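You operate a simulated robot arm through the tools that you are given. There is no shell and no other tool. Be economical: measure what you need, move in short steps, check, and stop when the job is done.

The job below is to be done with a simulated robot arm. You get a single attempt, and the scene is never put back.

TASK
Clamp the white block from the yellow frame in the jig, slide it in and lock the slide.
Fine: red lever and yellow knob at their stops; the jig stays locked; leave the depth dial.

Only the result counts: the job must be done as asked and must still hold three seconds after the hand-in. Knocking over, shifting, dropping, spilling or breaking anything else fails it.

THE ROBOT
A 7-joint arm with a two-finger parallel gripper, fixed in place. Base frame: the origin is at the foot of the arm, x ahead of it, y to its left, z up; the work surface is at about z = 850. Units: mm, degrees, N and s.
With the tool pointing down near the work surface it reaches from about 300 to 700 mm from the base axis. Its first joint turns from -66.0 to 66.0 degrees. Payload 1.57 kg.
Tool frame: the origin (TCP) lies between the finger pads and is the grasp point; the fingertips stand 30 mm ahead of it; z points along the fingers, y is the line along which they close. Largest opening 110 mm; finger width 24, thickness 12; the body of the gripper, 48 by 112 mm, starts 78 mm behind the TCP.
Orientation is told as [roll, pitch, yaw] about the base's x, y, z axes, in that order, counted from this pose: with the fingers straight down and closing along the base's y, the tool's x points along the base's -x, its y along +y and its z along -z.

THE INTERFACE
- The arm moves only by the tool play_rows. Its argument "steps" is a list of rows, each a list of 3 entries, a list of its own where there are three numbers: the opening, from 0 (shut) to 1 (fully open), then the shift along the base's x, y, z in mm, then the turn, a rotation vector about the base's x, y, z in degrees. In form: [[hand, [dx, dy, dz], [ax, ay, az]], ...]. A call has 1 to 8 rows; each row shifts and turns the commanded pose from where the row before left it. A row lasts 0.2 s, in which the tool goes at most 50 mm and 8.6 degrees; a call with a longer step from one row to the next is refused whole, and so is a gripper value outside its range. A pose out of reach is approached as far as the arm can. The call stops where the force on the tool passes 70 N (or 10 N more than at its start, if that is more) or the arm is blocked; 0.2 s more then pass. The fingers move at their own pace (about 108 mm/s each) and stop on an object; they squeeze with about 43 N. The grip force told is the motor's: it shows also when the fingers shut on nothing. Time passes only in rows, and 0.2 s behind the last, so rows that do not move let the fingers close. The reply holds the time, the measured pose of the TCP, the force on the tool along the base axes, the opening and the grip force, in the units named above and with some noise, with the torque about the TCP (base axes, N m) and any sound that the robot's microphone picked up, and new pictures: "pictures" is both (left out), scene, wrist or none.
- Cameras (640 x 400 px; columns grow to the right, rows downward): "scene" is fixed at [162.1, -386.8, 1406]; the picture's right is [0.81, -0.58, 0.00], its down [-0.32, -0.44, -0.84] and it looks along [0.49, 0.68, -0.55] (base axes); focal length 375 px, centre (320, 200). "wrist" rides on the gripper at [70, 16, -141] in the tool frame; the picture's right is [-0.23, 0.97, 0.00], its down [-0.85, -0.20, -0.48] and it looks along [-0.47, -0.11, 0.88] (tool axes); focal length 222 px, centre (320, 200). There is no depth. A picture from a camera that has moved, and an enlarged one, comes with that camera's place and axes in the base frame and with its lens.
- inspect(camera, box): a new picture of the part [left, top, right, bottom] of that camera's present view, enlarged. No time passes.
- job_done(): hands the job in; it is judged then, once.

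Work in short steps. Places have to be worked out from the pictures, the camera data and where the tool is seen: move nearer, look again, correct. Check each grasp and each placing, and mend what went wrong. You have 120 turns and 200 pictures in all, those below and enlarged ones among them. Open the gripper and draw the arm clear of the work before you hand the job in, unless the task says otherwise; then end with one line.

The tools are called after "Emit:" as name(argument=value, ...) on one line, values as JSON. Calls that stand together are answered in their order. play_rows: Moves the arm, as the interface text tells. Its arguments: {"type":"object","properties":{"steps":{"type":"array","items":{"type":"array"}},"pictures":{"type":"string","enum":["both","scene","wrist","none"]}},"required":["steps"]} The other tools are called the same way: inspect (camera, box) takes an enlarged picture of a part of a camera's view; job_done () hands the job in.

At the start:

```text
time: 0.0
eef_pos: [323.7, 213.1, 1152.3]
ee_rot: [0.0, -0.1, 0.0]
wrist_force: [0.0, 0.6, 0.2]
torque: [0.01, -0.01, -0.01]
grip_width: 110.0
grasp_force: 0.0
```

scene: 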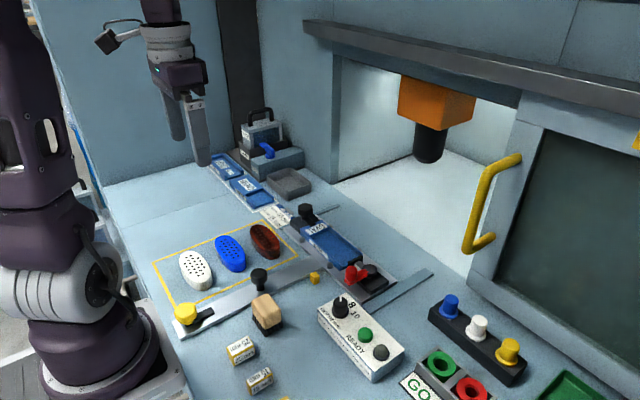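
wrist: 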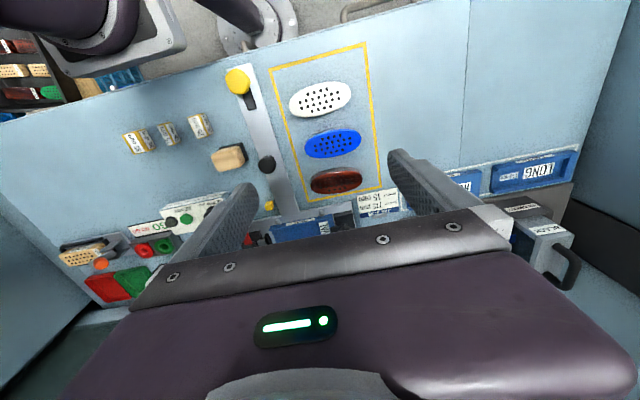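

I'll first look closely at the frame, the jig and the controls.

Emit:
inspect(camera="scene", box=[140, 190, 340, 340])

Emit:
inspect(camera="scene", box=[260, 180, 440, 320])

Emit:
inspect(camera="scene", box=[200, 90, 340, 230])

Emit:
inspect(camera="scene", box=[300, 270, 640, 400])

Emit:
inspect(camera="wrist", box=[200, 50, 420, 250])

```text
2.67 times, centred on (240, 265) of scene
camera zoom: at [162.1, -386.8, 1406.0], right [0.81, -0.58, 0.0], down [-0.32, -0.44, -0.84], along [0.49, 0.68, -0.55], focal length 999 px, centre (533, 27)
```

zoom: 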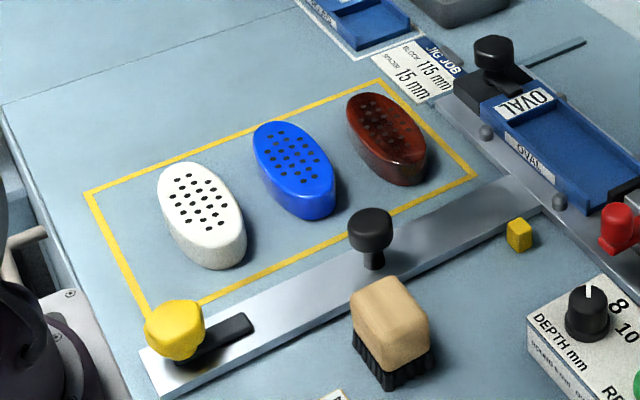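

```text
2.86 times, centred on (350, 250) of scene
camera zoom: at [162.1, -386.8, 1406.0], right [0.81, -0.58, 0.0], down [-0.32, -0.44, -0.84], along [0.49, 0.68, -0.55], focal length 1070 px, centre (234, 57)
```

zoom: 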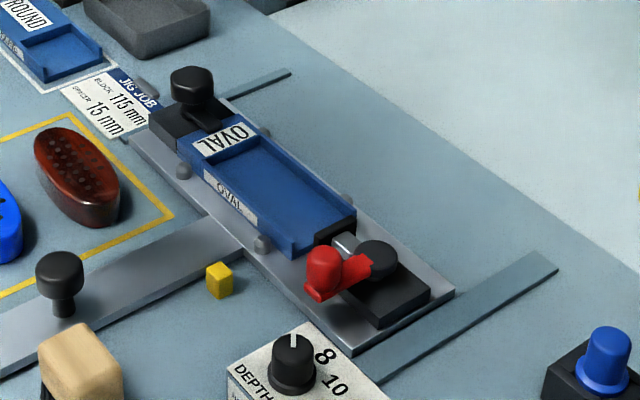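

```text
2.86 times, centred on (270, 160) of scene
camera zoom: at [162.1, -386.8, 1406.0], right [0.81, -0.58, 0.0], down [-0.32, -0.44, -0.84], along [0.49, 0.68, -0.55], focal length 1070 px, centre (463, 314)
```

zoom: 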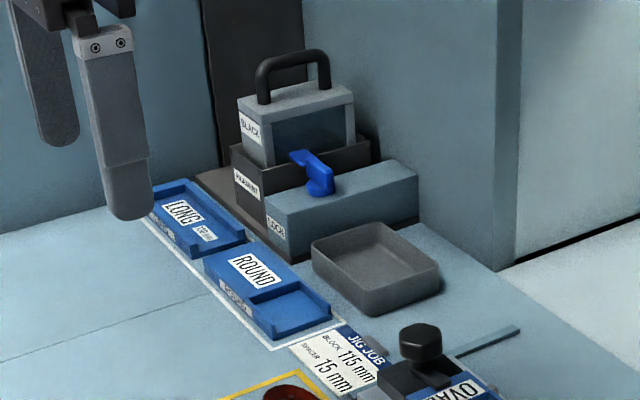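

```text
1.88 times, centred on (470, 335) of scene
camera zoom: at [162.1, -386.8, 1406.0], right [0.81, -0.58, 0.0], down [-0.32, -0.44, -0.84], along [0.49, 0.68, -0.55], focal length 705 px, centre (38, -54)
```

zoom: 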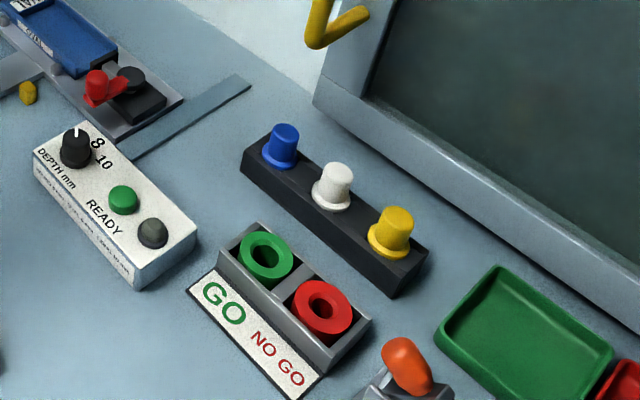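

```text
2.00 times, centred on (310, 150) of wrist
camera zoom: at [253.0, 228.6, 1294.4], right [0.23, 0.97, 0.0], down [0.85, -0.2, 0.48], along [0.47, -0.11, -0.88], focal length 444 px, centre (340, 300)
```

zoom: 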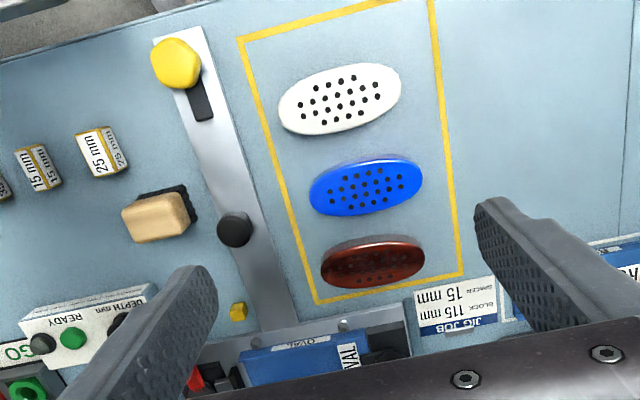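

The card reads "BLOCK 115 mm, SPACER 15 mm", and the loose spacers are marked 15/25. I judge the jig at about (545,122) and the white block at about (284,221). I'll move forward over the jig for a closer look.

Emit:
play_rows(steps=[[1, [40, -25, -20], [0, 0, 0]], [1, [40, -25, -20], [0, 0, 0]], [1, [40, -25, -20], [0, 0, 0]], [1, [0, 0, 0], [0, 0, 0]]], pictures="wrist")

```text
refused: row 1 steps farther than a row can; nothing moved
```

The step was slightly too long, so I'll shorten it.

Emit:
play_rows(steps=[[1, [38, -23, -18], [0, 0, 0]], [1, [38, -23, -18], [0, 0, 0]], [1, [38, -23, -18], [0, 0, 0]], [1, [0, 0, 0], [0, 0, 0]]], pictures="wrist")

Emit:
inspect(camera="wrist", box=[220, 40, 440, 200])

Emit:
inspect(camera="wrist", box=[40, 0, 240, 150])

```text
time: 1.0
eef_pos: [438.9, 142.7, 1099.7]
ee_rot: [0.0, 0.0, -0.1]
wrist_force: [-1.0, -0.1, -0.6]
torque: [-0.02, 0.01, 0.0]
grip_width: 109.8
grasp_force: 0.0
camera wrist: at [367.9, 158.1, 1241.4], right [0.23, 0.97, 0.0], down [0.85, -0.2, 0.48], along [0.47, -0.11, -0.88], focal length 222 px, centre (320, 200)
```

wrist: 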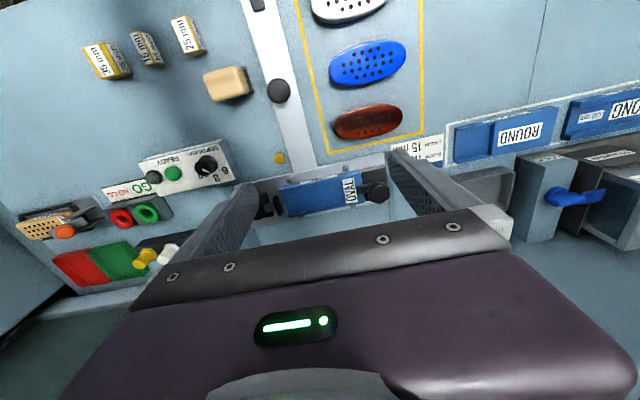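

```text
2.50 times, centred on (330, 120) of wrist
camera zoom: at [367.9, 158.1, 1241.4], right [0.23, 0.97, 0.0], down [0.85, -0.2, 0.48], along [0.47, -0.11, -0.88], focal length 555 px, centre (295, 400)
```

zoom: 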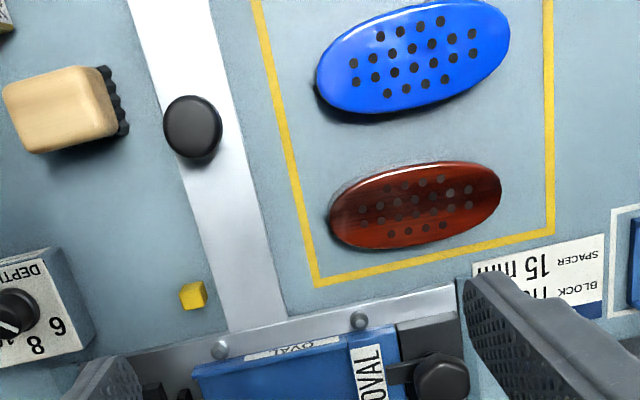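

```text
2.67 times, centred on (140, 75) of wrist
camera zoom: at [367.9, 158.1, 1241.4], right [0.23, 0.97, 0.0], down [0.85, -0.2, 0.48], along [0.47, -0.11, -0.88], focal length 592 px, centre (800, 533)
```

zoom: 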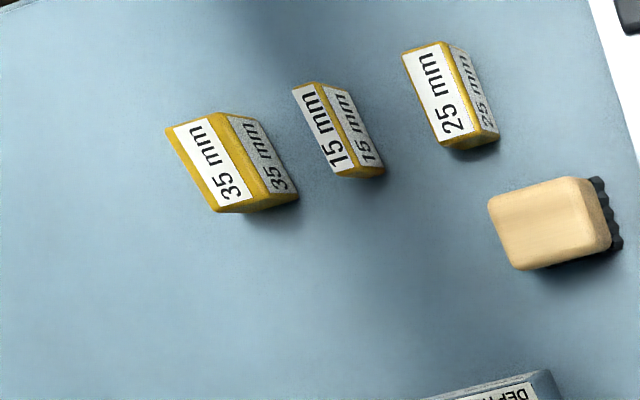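

Spacers are marked 35, 15 and 25. Now I'll move above the nest for a close look at it and the clamp.

Emit:
play_rows(steps=[[1, [22, -8, -28], [0, 0, 0]], [1, [22, -8, -28], [0, 0, 0]], [1, [22, -7, -28], [0, 0, 0]], [1, [0, 0, 0], [0, 0, 0]]], pictures="wrist")

Emit:
inspect(camera="wrist", box=[200, 60, 440, 220])

```text
time: 2.0
eef_pos: [505.3, 120.5, 1015.4]
ee_rot: [0.0, 0.0, 0.0]
wrist_force: [-0.4, -0.1, -0.8]
torque: [-0.01, 0.02, -0.01]
grip_width: 110.1
grasp_force: 0.1
camera wrist: at [434.2, 135.8, 1157.2], right [0.23, 0.97, 0.0], down [0.85, -0.2, 0.48], along [0.47, -0.11, -0.88], focal length 222 px, centre (320, 200)
```

wrist: 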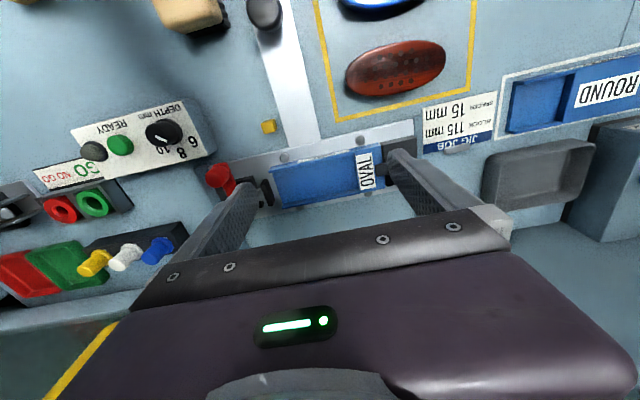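

```text
2.50 times, centred on (320, 140) of wrist
camera zoom: at [434.2, 135.8, 1157.2], right [0.23, 0.97, 0.0], down [0.85, -0.2, 0.48], along [0.47, -0.11, -0.88], focal length 555 px, centre (320, 350)
```

zoom: 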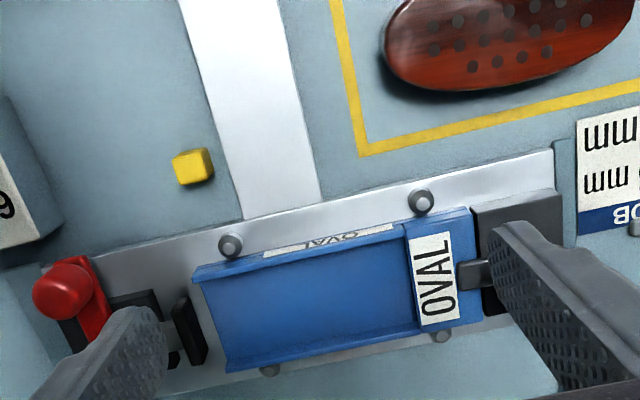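

The nest is clear, open toward the clamp pad at its −y end. The block's real length decides which spacer is needed, so I'll measure the white block from close above.

Emit:
play_rows(steps=[[1, [-38, 21, 0], [0, 0, 0]], [1, [-38, 21, 0], [0, 0, 0]], [1, [-38, 21, -15], [0, 0, 0]], [1, [-38, 21, -15], [0, 0, 0]], [1, [0, 0, -10], [0, 0, 0]], [1, [0, 0, 0], [0, 0, 0]]], pictures="wrist")

Emit:
inspect(camera="wrist", box=[200, 40, 440, 200])

```text
time: 3.4
eef_pos: [349.8, 203.8, 975.2]
ee_rot: [0.0, -0.1, -0.1]
wrist_force: [-0.1, 0.2, -0.2]
torque: [0.03, 0.01, -0.02]
grip_width: 110.0
grasp_force: 0.1
camera wrist: at [280.3, 219.6, 1115.8], right [0.23, 0.97, 0.0], down [0.85, -0.2, 0.48], along [0.47, -0.11, -0.88], focal length 222 px, centre (320, 200)
```

wrist: 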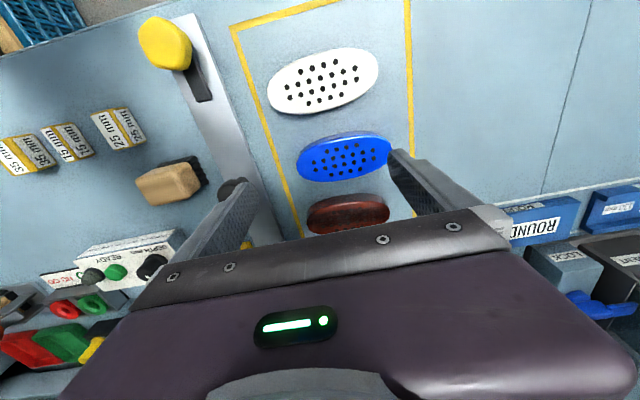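

```text
2.50 times, centred on (320, 120) of wrist
camera zoom: at [280.3, 219.6, 1115.8], right [0.23, 0.97, 0.0], down [0.85, -0.2, 0.48], along [0.47, -0.11, -0.88], focal length 555 px, centre (320, 400)
```

zoom: 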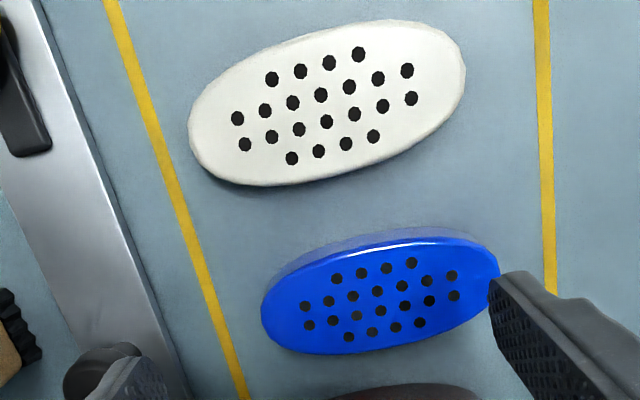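

White block's centre is about (285, 220.5), about 51 wide with its long axis along y. I'll turn the hand to close along x, with the camera on the −y side, and set it above the block.

Emit:
play_rows(steps=[[1, [-8, 2, 5], [0, 0, 8.2]], [1, [-8, 2, 5], [0, 0, 8.2]], [1, [-8, 2, 5], [0, 0, 8.2]], [1, [-8, 2, 5], [0, 0, 8.2]], [1, [-8, 2, 5], [0, 0, 8.2]], [1, [-8, 2, 0], [0, 0, 8.2]], [1, [-8, 2, 0], [0, 0, 8.2]], [1, [-9, 2, 0], [0, 0, 8.2]]], pictures="none")

Emit:
play_rows(steps=[[0.56, [0, 0, 0], [0, 0, 8.2]], [0.56, [0, 0, 0], [0, 0, 8.2]], [0.56, [0, 0, 0], [0, 0, 8.0]], [0.56, [0, 0, 0], [0, 0, 0]]], pictures="both")

```text
time: 5.2
eef_pos: [285.8, 220.6, 999.2]
ee_rot: [0.1, 0.0, 65.7]
wrist_force: [-0.6, -0.6, -0.5]
torque: [0.04, 0.0, -0.01]
grip_width: 110.2
grasp_force: 0.1
```

```text
time: 6.2
eef_pos: [285.4, 221.1, 999.6]
ee_rot: [0.1, 0.0, 90.2]
wrist_force: [0.0, 0.5, 0.1]
torque: [0.01, 0.0, -0.01]
grip_width: 61.5
grasp_force: 0.0
camera wrist: at [268.7, 150.2, 1141.8], right [-0.97, 0.23, 0.0], down [0.2, 0.86, 0.48], along [0.11, 0.47, -0.88], focal length 222 px, centre (320, 200)
```

scene: 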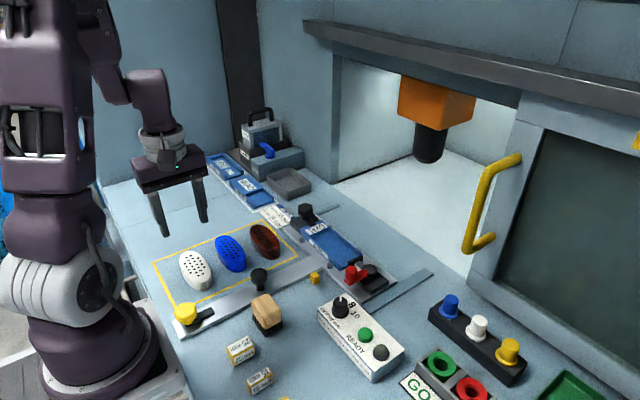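
wrist: 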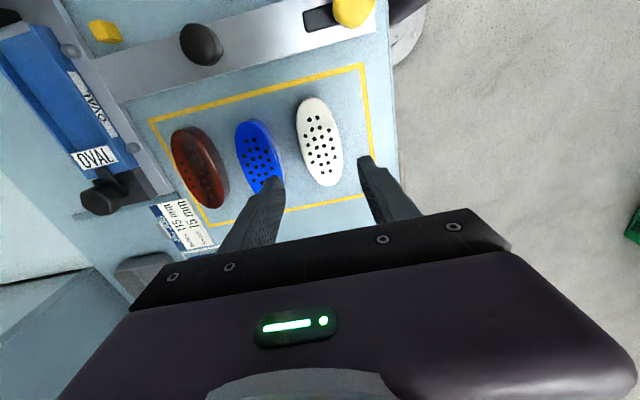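

Now I'll descend to tips a little above the blocks and check alignment.

Emit:
play_rows(steps=[[0.55, [0, 0, -35], [0, 0, 0]], [0.55, [0, 0, -30], [0, 0, 0]], [0.55, [0, 0, 0], [0, 0, 0]]], pictures="none")

Emit:
inspect(camera="wrist", box=[200, 50, 440, 250])

Emit:
inspect(camera="scene", box=[140, 210, 300, 310])

```text
time: 7.0
eef_pos: [285.6, 220.8, 934.1]
ee_rot: [0.0, 0.0, 90.0]
wrist_force: [0.8, -0.3, -0.3]
torque: [0.0, 0.01, 0.0]
grip_width: 60.4
grasp_force: 0.1
```

```text
2.00 times, centred on (320, 150) of wrist
camera zoom: at [269.4, 151.0, 1075.9], right [-0.97, 0.23, 0.0], down [0.2, 0.86, 0.48], along [0.11, 0.47, -0.88], focal length 444 px, centre (320, 300)
```

zoom: 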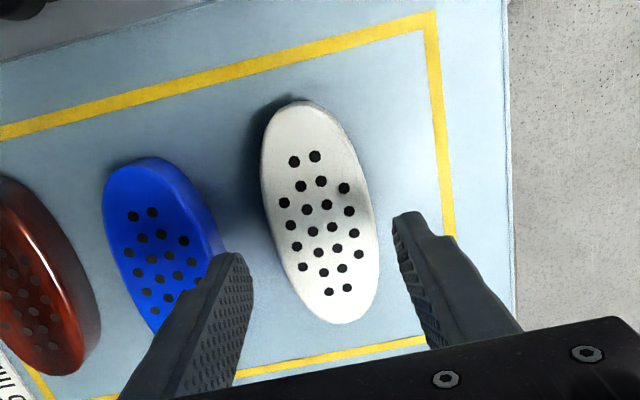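

```text
4.00 times, centred on (220, 260) of scene
camera zoom: at [162.2, -386.8, 1406.0], right [0.81, -0.58, 0.0], down [-0.32, -0.44, -0.84], along [0.49, 0.68, -0.55], focal length 1498 px, centre (720, -40)
```

zoom: 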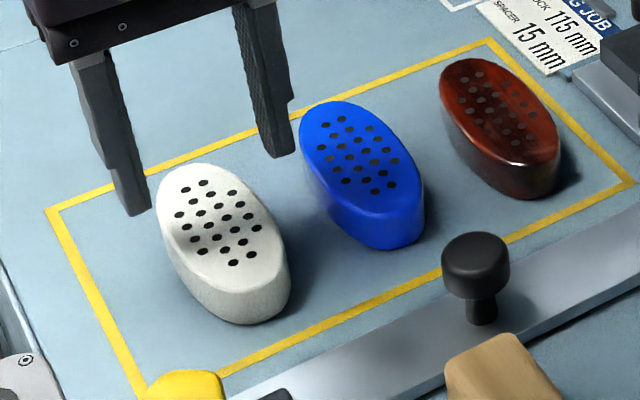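

The block's axis is along y at x≈285, y centre≈221, and its top is near 875. I'll descend and grip the upper part.

Emit:
play_rows(steps=[[0.55, [-0.5, 0, -22], [0, 0, 0]], [0.55, [0, 0, -21], [0, 0, 0]], [0.55, [0, 0, 0], [0, 0, 0]], [0.3, [0, 0, 0], [0, 0, 0]], [0.3, [0, 0, 0], [0, 0, 0]]], pictures="none")

Emit:
inspect(camera="scene", box=[140, 210, 300, 310])

```text
time: 8.2
eef_pos: [286.0, 221.3, 891.4]
ee_rot: [0.0, 0.0, 89.9]
wrist_force: [-0.8, 0.2, -0.7]
torque: [-0.01, 0.03, -0.02]
grip_width: 48.9
grasp_force: 42.9
```

```text
4.00 times, centred on (220, 260) of scene
camera zoom: at [162.2, -386.8, 1406.0], right [0.81, -0.58, 0.0], down [-0.32, -0.44, -0.84], along [0.49, 0.68, -0.55], focal length 1498 px, centre (720, -40)
```

zoom: 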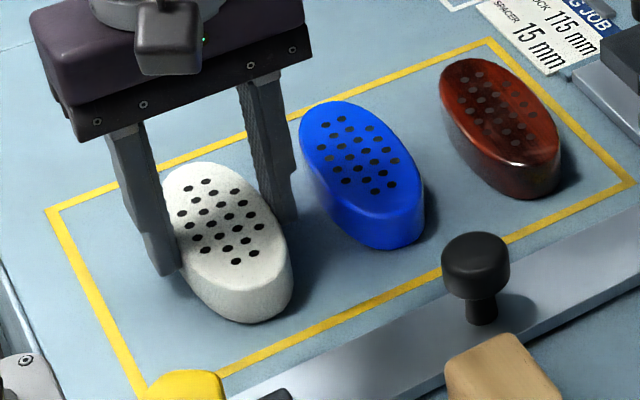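

Gripped at width 48.9. I'll lift it and look.

Emit:
play_rows(steps=[[0.3, [0, 0, 20], [0, 0, 0]], [0.3, [0, 0, 35], [0, 0, 0]], [0.3, [0, 0, 35], [0, 0, 0]], [0.3, [0, 0, 0], [0, 0, 0]]], pictures="both")

Emit:
inspect(camera="scene", box=[140, 180, 300, 280])

```text
time: 9.2
eef_pos: [287.7, 218.4, 982.0]
ee_rot: [0.0, 0.0, 90.0]
wrist_force: [-0.6, 0.7, 0.4]
torque: [-0.02, 0.01, -0.01]
grip_width: 32.8
grasp_force: 0.1
camera wrist: at [270.6, 147.7, 1123.7], right [-0.97, 0.23, 0.0], down [0.2, 0.85, 0.48], along [0.11, 0.47, -0.88], focal length 222 px, centre (320, 200)
```

scene: 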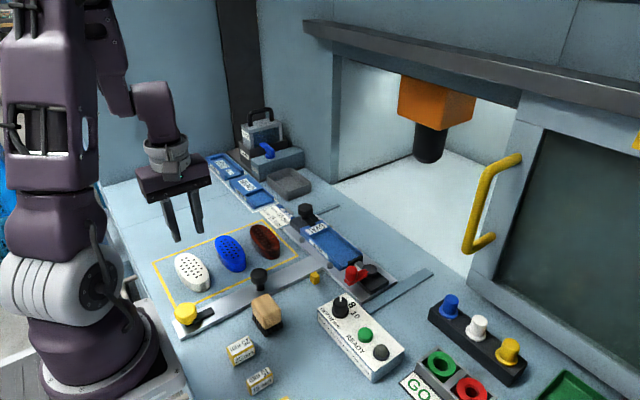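
wrist: 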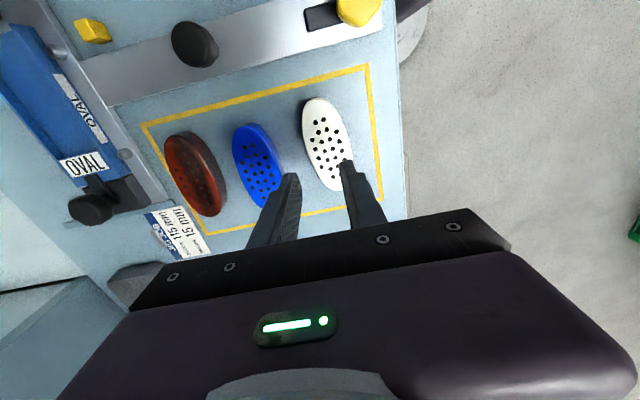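

```text
4.00 times, centred on (220, 230) of scene
camera zoom: at [162.1, -386.8, 1406.0], right [0.81, -0.58, 0.0], down [-0.32, -0.44, -0.84], along [0.49, 0.68, -0.55], focal length 1498 px, centre (720, 80)
```

zoom: 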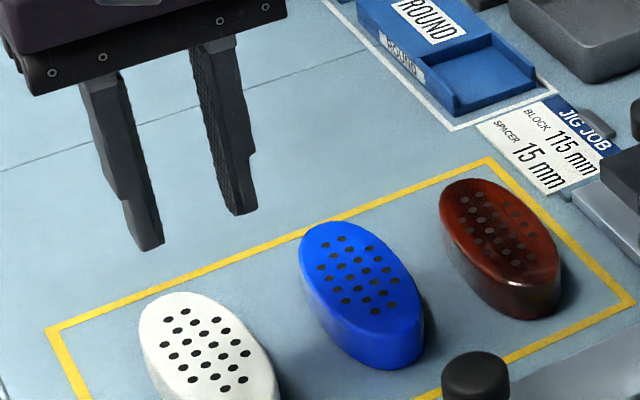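

The block slipped out on lifting, so the grip was too shallow. I'll check where it lies now before regripping deeper.

Emit:
inspect(camera="wrist", box=[200, 60, 420, 220])

Emit:
inspect(camera="scene", box=[150, 230, 270, 310])

```text
2.50 times, centred on (310, 140) of wrist
camera zoom: at [270.6, 147.7, 1123.7], right [-0.97, 0.23, 0.0], down [0.2, 0.85, 0.48], along [0.11, 0.47, -0.88], focal length 555 px, centre (345, 350)
```

zoom: 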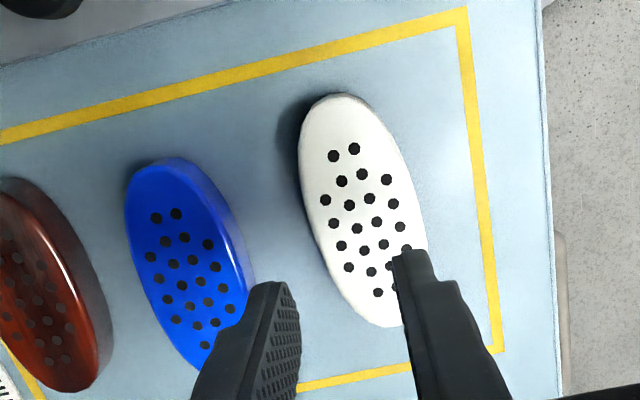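

```text
5.00 times, centred on (210, 270) of scene
camera zoom: at [162.1, -386.8, 1406.0], right [0.81, -0.58, 0.0], down [-0.32, -0.44, -0.84], along [0.49, 0.68, -0.55], focal length 1873 px, centre (870, -150)
```

zoom: 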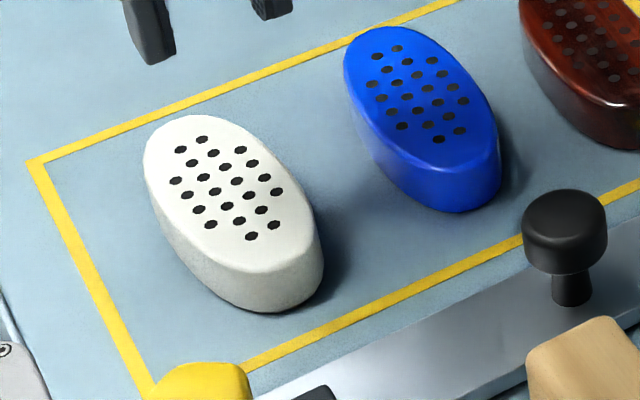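

The block moved to about (277, 220), turned about +6°. I'll turn with it, go deeper with tips at about 853, and close fully.

Emit:
play_rows(steps=[[0.62, [-5, 1, 0], [0, 0, 6]], [0.62, [-5.5, 0.5, -30], [0, 0, 0]], [0.62, [0, 0, -25], [0, 0, 0]], [0.62, [0, 0, 0], [0, 0, 0]]], pictures="none")

Emit:
inspect(camera="wrist", box=[200, 60, 440, 240])

```text
time: 10.2
eef_pos: [276.1, 221.0, 926.6]
ee_rot: [0.0, 0.1, 96.0]
wrist_force: [-0.1, 0.9, -0.2]
torque: [0.0, -0.01, -0.03]
grip_width: 68.1
grasp_force: 0.1
```

```text
2.22 times, centred on (320, 150) of wrist
camera zoom: at [266.9, 148.9, 1068.2], right [-0.99, 0.12, 0.0], down [0.11, 0.87, 0.48], along [0.06, 0.47, -0.88], focal length 494 px, centre (320, 311)
```

zoom: 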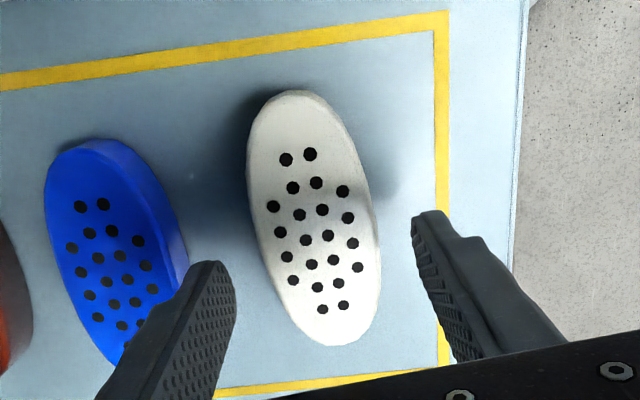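

Aligned to within about 2 mm. I'll descend and close fully.

Emit:
play_rows(steps=[[0.62, [1, -1.5, -22], [0, 0, 0]], [0.62, [0, 0, -22], [0, 0, 0]], [0.62, [0, 0, 0], [0, 0, 0]], [0, [0, 0, 0], [0, 0, 0]], [0, [0, 0, 0], [0, 0, 0]], [0, [0, 0, 0], [0, 0, 0]], [0, [0, 0, 15], [0, 0, 0]], [0, [0, 0, 0], [0, 0, 0]]], pictures="none")

Emit:
inspect(camera="scene", box=[140, 210, 300, 310])

```text
time: 12.0
eef_pos: [279.0, 220.4, 898.3]
ee_rot: [0.0, 0.1, 96.0]
wrist_force: [0.5, 0.5, -0.7]
torque: [0.0, -0.01, -0.03]
grip_width: 48.6
grasp_force: 42.9
```

```text
4.00 times, centred on (220, 260) of scene
camera zoom: at [162.2, -386.8, 1406.0], right [0.81, -0.58, 0.0], down [-0.32, -0.44, -0.84], along [0.49, 0.68, -0.55], focal length 1498 px, centre (720, -40)
```

zoom: 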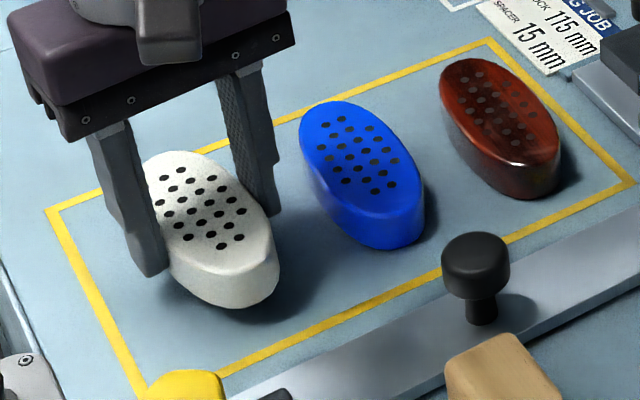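

Held firmly, with the block bottom about 32.5 mm below the TCP. I'll lift, square the yaw, and carry it toward the jig.

Emit:
play_rows(steps=[[0, [0, 0, 25], [0, 0, 0]], [0, [0, 0, 30], [0, 0, -5.5]], [0, [10, -5, 25], [0, 0, 0]], [0, [30, -12, 0], [0, 0, 0]], [0, [36, -15, 0], [0, 0, 0]], [0, [36, -15, 0], [0, 0, 0]], [0, [36, -15, 0], [0, 0, 0]], [0, [0, 0, 0], [0, 0, 0]]], pictures="both")

```text
time: 13.8
eef_pos: [424.3, 162.9, 974.2]
ee_rot: [0.0, 0.1, 90.5]
wrist_force: [0.2, -0.2, -0.8]
torque: [0.03, -0.02, -0.01]
grip_width: 48.8
grasp_force: 43.1
camera wrist: at [408.1, 92.2, 1116.5], right [-0.98, 0.22, 0.0], down [0.19, 0.86, 0.48], along [0.11, 0.47, -0.88], focal length 222 px, centre (320, 200)
```

scene: 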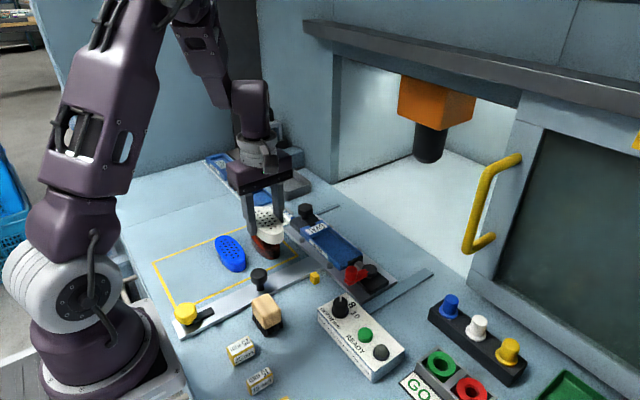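
wrist: 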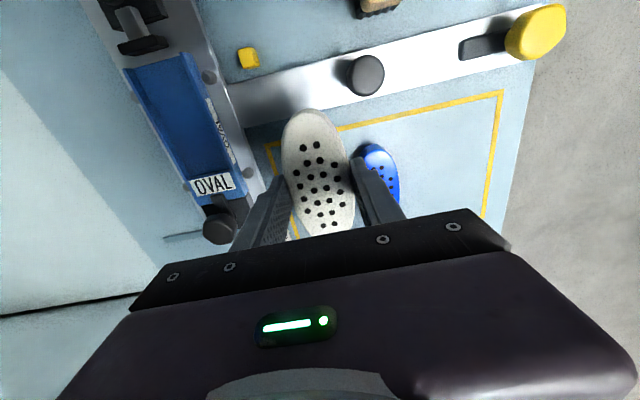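

It's held well. I'll zoom to measure the nest from here and the block's pose in hand.

Emit:
inspect(camera="wrist", box=[80, 0, 280, 250])

Emit:
inspect(camera="wrist", box=[240, 90, 420, 250])

Emit:
inspect(camera="scene", box=[270, 190, 420, 300])

```text
1.60 times, centred on (180, 125) of wrist
camera zoom: at [408.1, 92.2, 1116.5], right [-0.98, 0.22, 0.0], down [0.19, 0.86, 0.48], along [0.11, 0.47, -0.88], focal length 355 px, centre (544, 320)
```

zoom: 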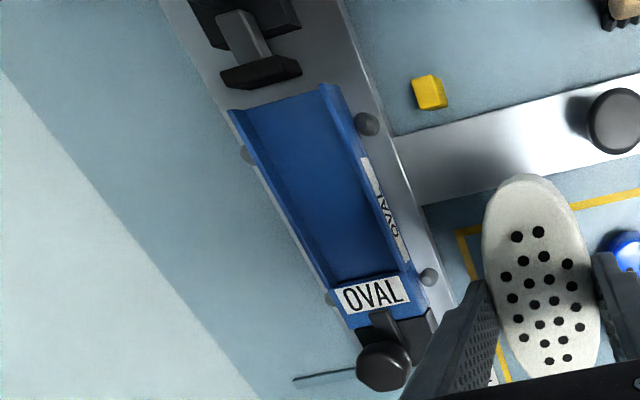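

```text
2.50 times, centred on (330, 170) of wrist
camera zoom: at [408.1, 92.2, 1116.5], right [-0.98, 0.22, 0.0], down [0.19, 0.86, 0.48], along [0.11, 0.47, -0.88], focal length 555 px, centre (295, 275)
```

zoom: 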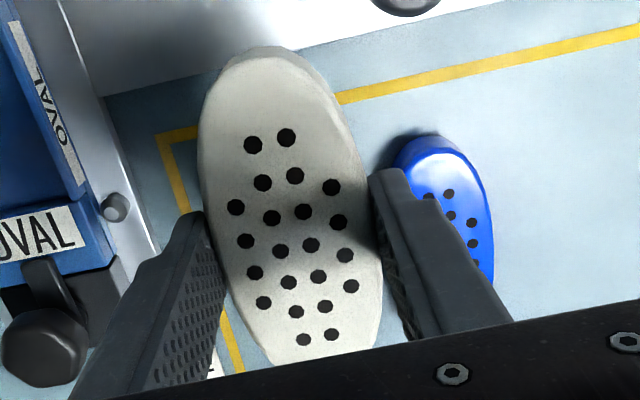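

```text
3.64 times, centred on (345, 245) of scene
camera zoom: at [162.2, -386.8, 1406.0], right [0.81, -0.58, 0.0], down [-0.32, -0.44, -0.84], along [0.49, 0.68, -0.55], focal length 1362 px, centre (229, 36)
```

zoom: 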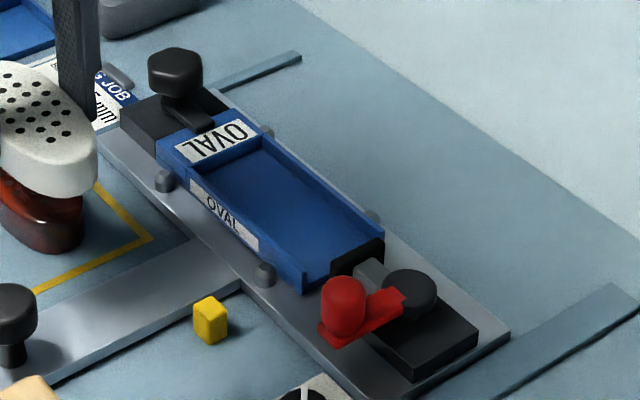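

Block is square in hand: centre about 1 mm +y of the TCP. I estimate the nest recess at x≈526–587 outer (centre ≈556), y≈44–160. I'll move above it.

Emit:
play_rows(steps=[[0, [33, -16, 0], [0, 0, -0.5]], [0, [33, -16, 0], [0, 0, 0]], [0, [33, -16, 0], [0, 0, 0]], [0, [33, -16, -10], [0, 0, 0]], [0, [0, 0, -20], [0, 0, 0]], [0, [0, 0, 0], [0, 0, 0]]], pictures="wrist")

Emit:
inspect(camera="scene", box=[260, 180, 420, 300])

Emit:
inspect(camera="wrist", box=[220, 60, 440, 260])

```text
time: 15.2
eef_pos: [554.9, 95.2, 949.5]
ee_rot: [0.0, -0.1, 90.0]
wrist_force: [0.3, -1.3, -1.0]
torque: [0.0, -0.05, 0.05]
grip_width: 48.9
grasp_force: 43.2
camera wrist: at [538.4, 24.6, 1090.6], right [-0.97, 0.23, 0.0], down [0.2, 0.86, 0.48], along [0.11, 0.47, -0.88], focal length 222 px, centre (320, 200)
```

wrist: 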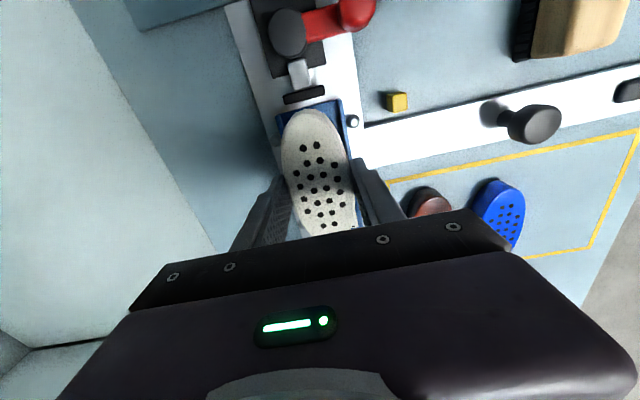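

```text
3.33 times, centred on (340, 240) of scene
camera zoom: at [162.2, -386.8, 1406.0], right [0.81, -0.58, 0.0], down [-0.32, -0.44, -0.84], along [0.49, 0.68, -0.55], focal length 1249 px, centre (253, 67)
```

zoom: 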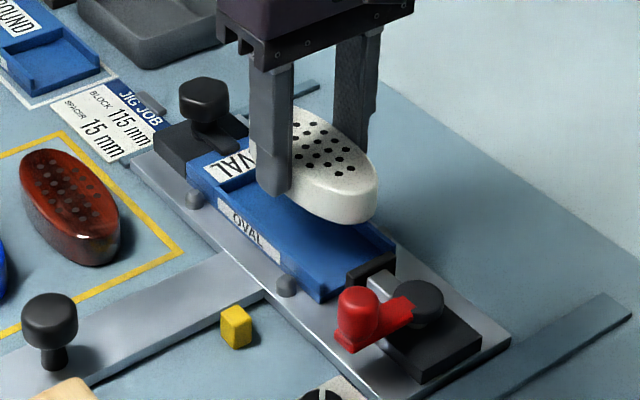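

```text
2.00 times, centred on (330, 160) of wrist
camera zoom: at [538.4, 24.6, 1090.6], right [-0.97, 0.23, 0.0], down [0.2, 0.86, 0.48], along [0.11, 0.47, -0.88], focal length 444 px, centre (300, 280)
```

zoom: 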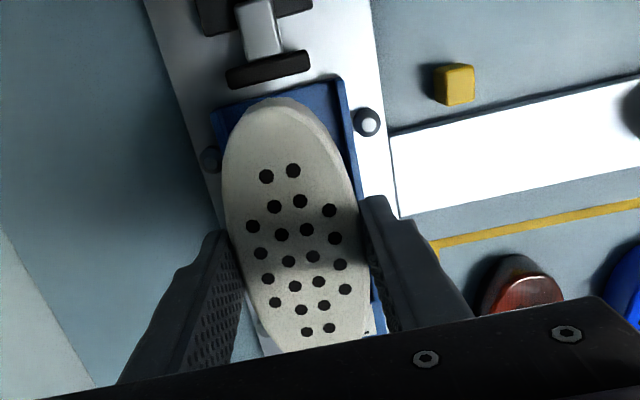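

Nest centre x≈554 and block x≈555, with the block's +y end about 8 mm short of the wall. I'll nudge −1 in x and +3 in y, and descend to just above the rim.

Emit:
play_rows(steps=[[0, [-1, 3, -20], [0, 0, 0]], [0, [0, 0, -12], [0, 0, 0]], [0, [0, 0, 0], [0, 0, 0]]], pictures="none")

Emit:
inspect(camera="scene", box=[280, 200, 400, 290])

Emit:
inspect(camera="wrist", box=[220, 60, 440, 260])

```text
time: 16.0
eef_pos: [555.1, 98.8, 915.9]
ee_rot: [0.0, 0.1, 90.0]
wrist_force: [0.4, 0.4, -0.8]
torque: [-0.02, -0.02, -0.02]
grip_width: 48.9
grasp_force: 43.0
```

```text
4.44 times, centred on (340, 245) of scene
camera zoom: at [162.2, -386.8, 1406.0], right [0.81, -0.58, 0.0], down [-0.32, -0.44, -0.84], along [0.49, 0.68, -0.55], focal length 1665 px, centre (231, 0)
```

zoom: 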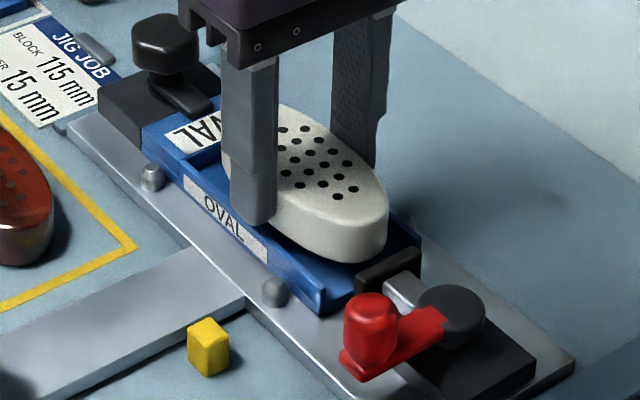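

```text
2.00 times, centred on (330, 160) of wrist
camera zoom: at [537.3, 26.6, 1058.3], right [-0.97, 0.23, 0.0], down [0.2, 0.86, 0.48], along [0.11, 0.47, -0.88], focal length 444 px, centre (300, 280)
```

zoom: 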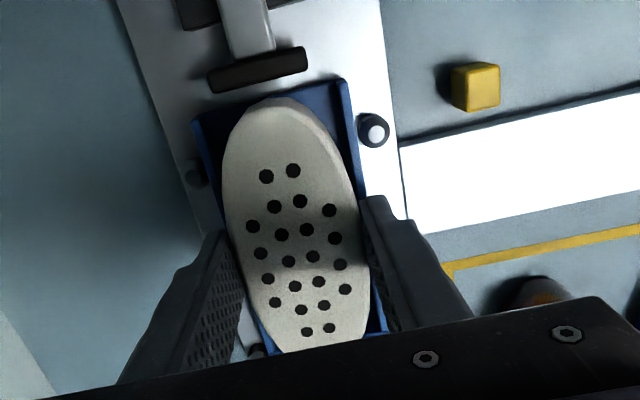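

Still centred (nest 554.7, block about 555). I'll step down gently, watching the force for fingertip contact on the rim.

Emit:
play_rows(steps=[[0, [-0.5, 0, -4], [0, 0, 0]], [0, [0, 0, -4], [0, 0, 0]], [0, [0, 0, 0], [0, 0, 0]]], pictures="none")

Emit:
inspect(camera="scene", box=[280, 200, 400, 290])

```text
time: 16.8
eef_pos: [553.9, 97.8, 909.0]
ee_rot: [-0.3, 0.0, 90.0]
wrist_force: [-2.5, -2.0, 33.7]
torque: [-0.04, 1.02, -0.03]
grip_width: 48.8
grasp_force: 42.9
```

```text
4.44 times, centred on (340, 245) of scene
camera zoom: at [161.5, -386.9, 1406.0], right [0.81, -0.58, 0.0], down [-0.32, -0.44, -0.84], along [0.49, 0.68, -0.55], focal length 1665 px, centre (231, 0)
```

zoom: 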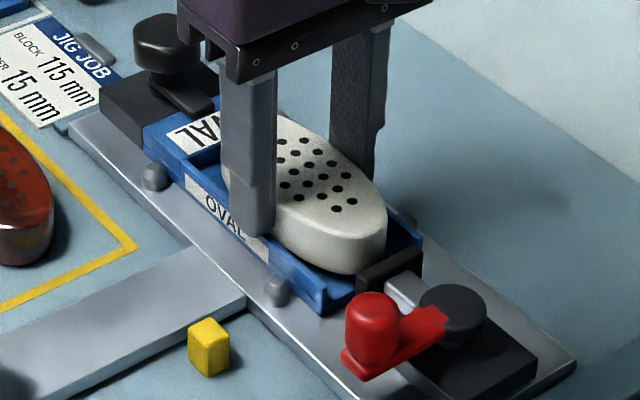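

Contact of 34 N with the −x fingertip on the nest wall, and the block bottom is inside the rim. I'll back off 1 mm and open slightly to let it settle into the recess.

Emit:
play_rows(steps=[[0, [0, 0, 1.5], [0, 0, 0]], [0.5, [0, 0, 0], [0, 0, 0]], [0.55, [0, 0, 0], [0, 0, 0]], [0.6, [0, 0, 0], [0, 0, 0]]], pictures="none")

Emit:
inspect(camera="scene", box=[280, 200, 400, 290])

Emit:
inspect(camera="wrist", box=[220, 60, 440, 260])

```text
time: 17.8
eef_pos: [554.0, 96.5, 909.1]
ee_rot: [-0.1, 0.1, 89.9]
wrist_force: [0.0, -0.2, 0.4]
torque: [0.01, -0.04, -0.01]
grip_width: 66.1
grasp_force: 0.1
```

```text
4.44 times, centred on (340, 245) of scene
camera zoom: at [162.1, -386.8, 1406.0], right [0.81, -0.58, 0.0], down [-0.32, -0.44, -0.84], along [0.49, 0.68, -0.55], focal length 1665 px, centre (231, 0)
```

zoom: 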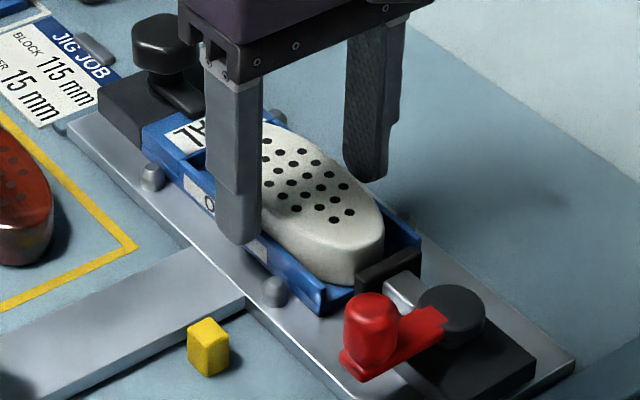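

```text
2.00 times, centred on (330, 160) of wrist
camera zoom: at [536.7, 26.2, 1051.2], right [-0.97, 0.23, 0.0], down [0.2, 0.86, 0.48], along [0.11, 0.47, -0.88], focal length 444 px, centre (300, 280)
```

zoom: 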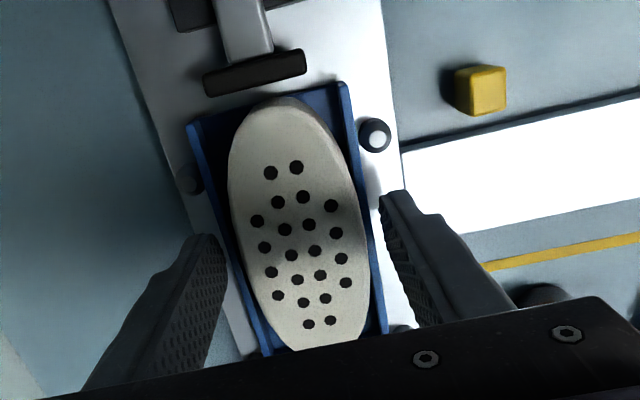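

The block is in the nest. I'll raise and back off to see the gaps at both ends.

Emit:
play_rows(steps=[[0.6, [0, 0, 40], [0, 0, 0]], [0.6, [0, 20, 40], [0, 0, 0]], [0.6, [0, 40, 20], [0, 0, 0]], [0.6, [0, 0, 0], [0, 0, 0]]], pictures="wrist")

Emit:
inspect(camera="wrist", box=[240, 20, 400, 180])

Emit:
inspect(camera="scene", box=[280, 200, 400, 290])

```text
time: 18.8
eef_pos: [556.1, 159.2, 1012.7]
ee_rot: [0.0, -0.1, 90.0]
wrist_force: [0.5, -0.5, 0.1]
torque: [-0.02, -0.02, -0.01]
grip_width: 66.0
grasp_force: 0.0
camera wrist: at [538.3, 88.5, 1154.7], right [-0.97, 0.23, 0.0], down [0.2, 0.85, 0.48], along [0.11, 0.47, -0.88], focal length 222 px, centre (320, 200)
```

wrist: 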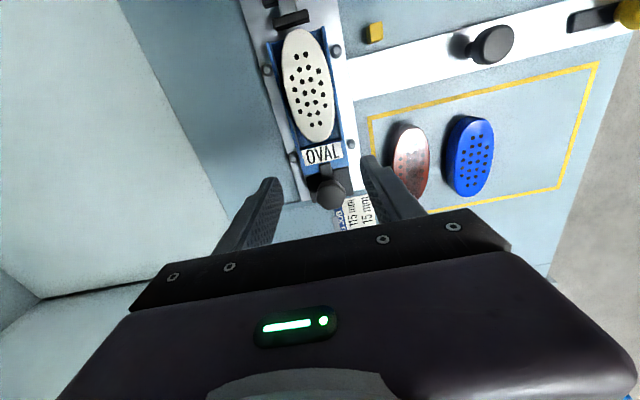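

```text
2.50 times, centred on (320, 100) of wrist
camera zoom: at [538.3, 88.5, 1154.7], right [-0.97, 0.23, 0.0], down [0.2, 0.85, 0.48], along [0.11, 0.47, -0.88], focal length 555 px, centre (320, 450)
```

zoom: 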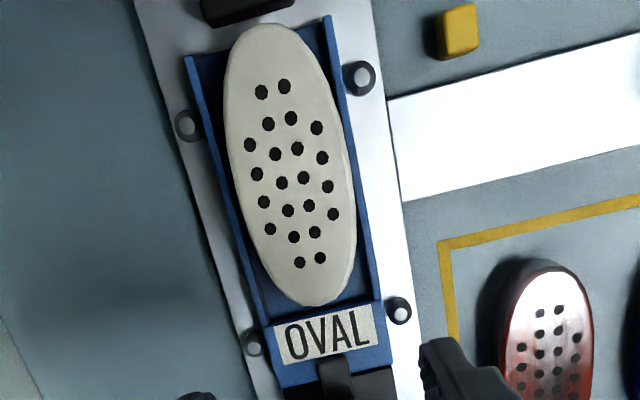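

```text
4.44 times, centred on (340, 245) of scene
camera zoom: at [162.2, -386.8, 1406.0], right [0.81, -0.58, 0.0], down [-0.32, -0.44, -0.84], along [0.49, 0.68, -0.55], focal length 1665 px, centre (231, 0)
```

zoom: 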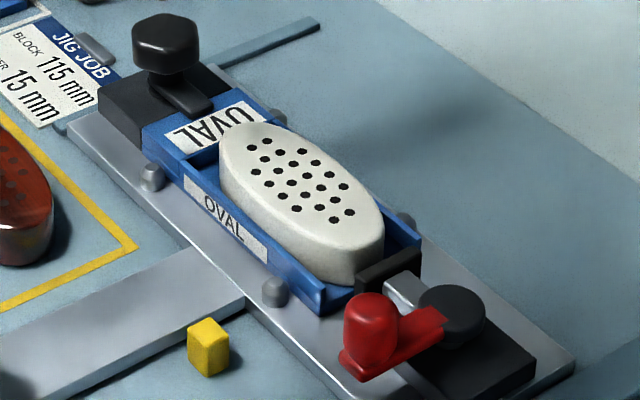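

The block lies in the nest with about 8 mm to the wall. I estimate 15–17 mm left between wall and pad, which suits the 15 mm spacer. I'll look closely at the clamp.

Emit:
play_rows(steps=[[0.6, [0, -40, 0], [0, 0, 0]], [0.6, [0, -40, -20], [0, 0, 0]], [0.6, [0, -40, -20], [0, 0, 0]], [0.6, [0, 0, 0], [0, 0, 0]]], pictures="wrist")

Emit:
inspect(camera="wrist", box=[240, 20, 440, 180])

Emit:
inspect(camera="scene", box=[330, 230, 420, 300])

```text
time: 19.8
eef_pos: [555.1, 38.7, 974.1]
ee_rot: [0.0, 0.0, 90.0]
wrist_force: [-0.4, -0.4, 0.2]
torque: [0.0, 0.0, -0.01]
grip_width: 66.2
grasp_force: 0.1
camera wrist: at [537.7, -31.7, 1114.8], right [-0.97, 0.23, 0.0], down [0.2, 0.86, 0.48], along [0.11, 0.47, -0.88], focal length 222 px, centre (320, 200)
```

wrist: 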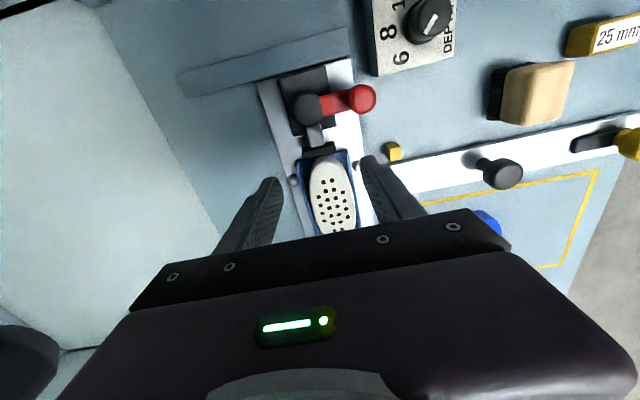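

```text
2.50 times, centred on (340, 100) of wrist
camera zoom: at [537.7, -31.7, 1114.8], right [-0.97, 0.23, 0.0], down [0.2, 0.86, 0.48], along [0.11, 0.47, -0.88], focal length 555 px, centre (270, 450)
```

zoom: 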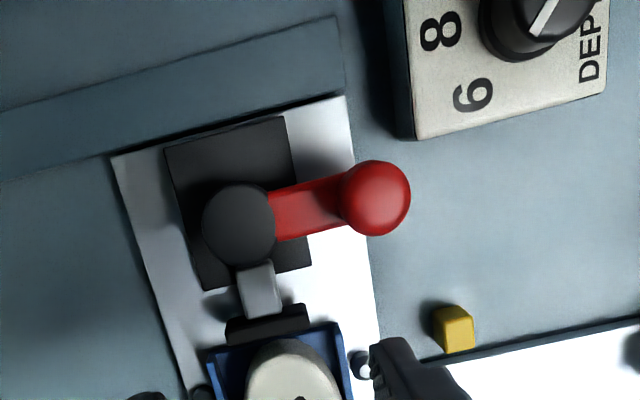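

```text
5.71 times, centred on (375, 265) of scene
camera zoom: at [162.1, -386.8, 1406.0], right [0.81, -0.58, 0.0], down [-0.32, -0.44, -0.84], along [0.49, 0.68, -0.55], focal length 2140 px, centre (6, -171)
```

zoom: 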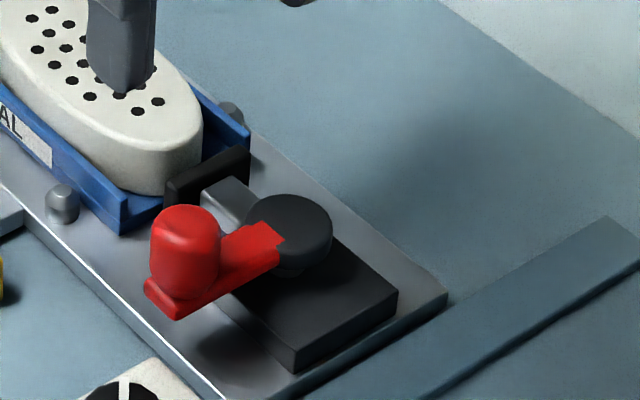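

The clamp is a cam: pivot about (555,−10), red knob about (507.5,−8), and it should swing toward −y. I'll test-close it without the spacer to measure the pad's closed position, starting with closed fingers behind the knob.

Emit:
play_rows(steps=[[0, [-24, -7, 0], [0, 0, 0]], [0, [-23, -6, 0], [0, 0, 0]], [0, [0, 0, -20], [0, 0, 0]], [0, [0, 0, -20], [0, 0, 0]], [0, [0, 0, 0], [0, 0, 0]]], pictures="none")

Emit:
inspect(camera="scene", box=[330, 220, 430, 300])

Emit:
inspect(camera="wrist", box=[220, 40, 420, 200])

```text
time: 21.0
eef_pos: [508.3, 27.9, 931.9]
ee_rot: [0.1, -0.1, 89.9]
wrist_force: [0.1, -0.7, -0.1]
torque: [-0.01, 0.01, 0.0]
grip_width: 0.1
grasp_force: 21.3
```

```text
5.00 times, centred on (380, 260) of scene
camera zoom: at [162.1, -386.8, 1406.0], right [0.81, -0.58, 0.0], down [-0.32, -0.44, -0.84], along [0.49, 0.68, -0.55], focal length 1873 px, centre (20, -100)
```

zoom: 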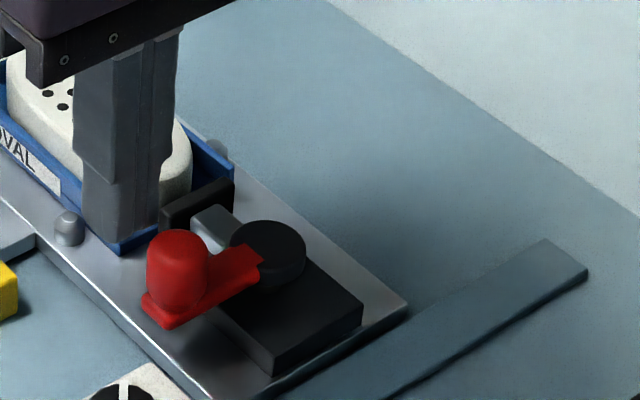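

```text
2.50 times, centred on (320, 120) of wrist
camera zoom: at [491.3, -43.3, 1073.1], right [-0.97, 0.23, 0.0], down [0.2, 0.85, 0.48], along [0.11, 0.47, -0.88], focal length 555 px, centre (320, 400)
```

zoom: 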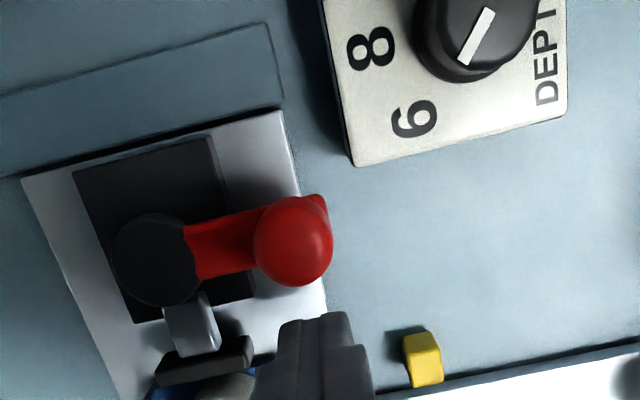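

In position. I'll push −y in small steps and watch the force.

Emit:
play_rows(steps=[[0, [0, -11, 0], [0, 0, 0]], [0, [-2, -6, 0], [0, 0, 0]], [0, [0, -6, 0], [0, 0, 0]], [0, [0, 0, 0], [0, 0, 0]]], pictures="none")

Emit:
inspect(camera="wrist", box=[220, 40, 420, 200])

```text
time: 22.0
eef_pos: [506.2, 3.3, 929.5]
ee_rot: [0.0, -0.1, 90.0]
wrist_force: [-1.2, -0.4, -0.2]
torque: [0.04, 0.01, 0.01]
grip_width: 0.0
grasp_force: 21.2
```

```text
2.50 times, centred on (320, 120) of wrist
camera zoom: at [489.4, -67.8, 1072.1], right [-0.97, 0.23, 0.0], down [0.2, 0.85, 0.48], along [0.11, 0.47, -0.88], focal length 555 px, centre (320, 400)
```

zoom: 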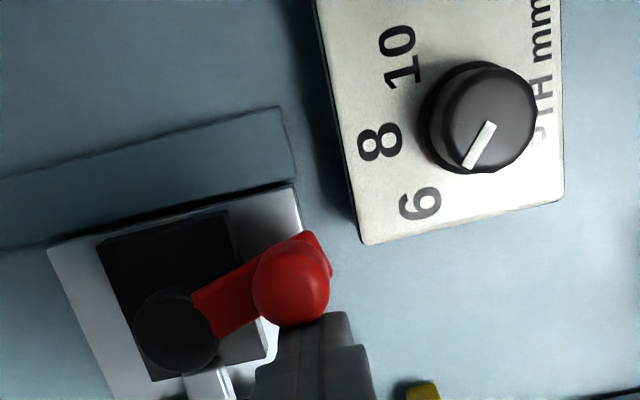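

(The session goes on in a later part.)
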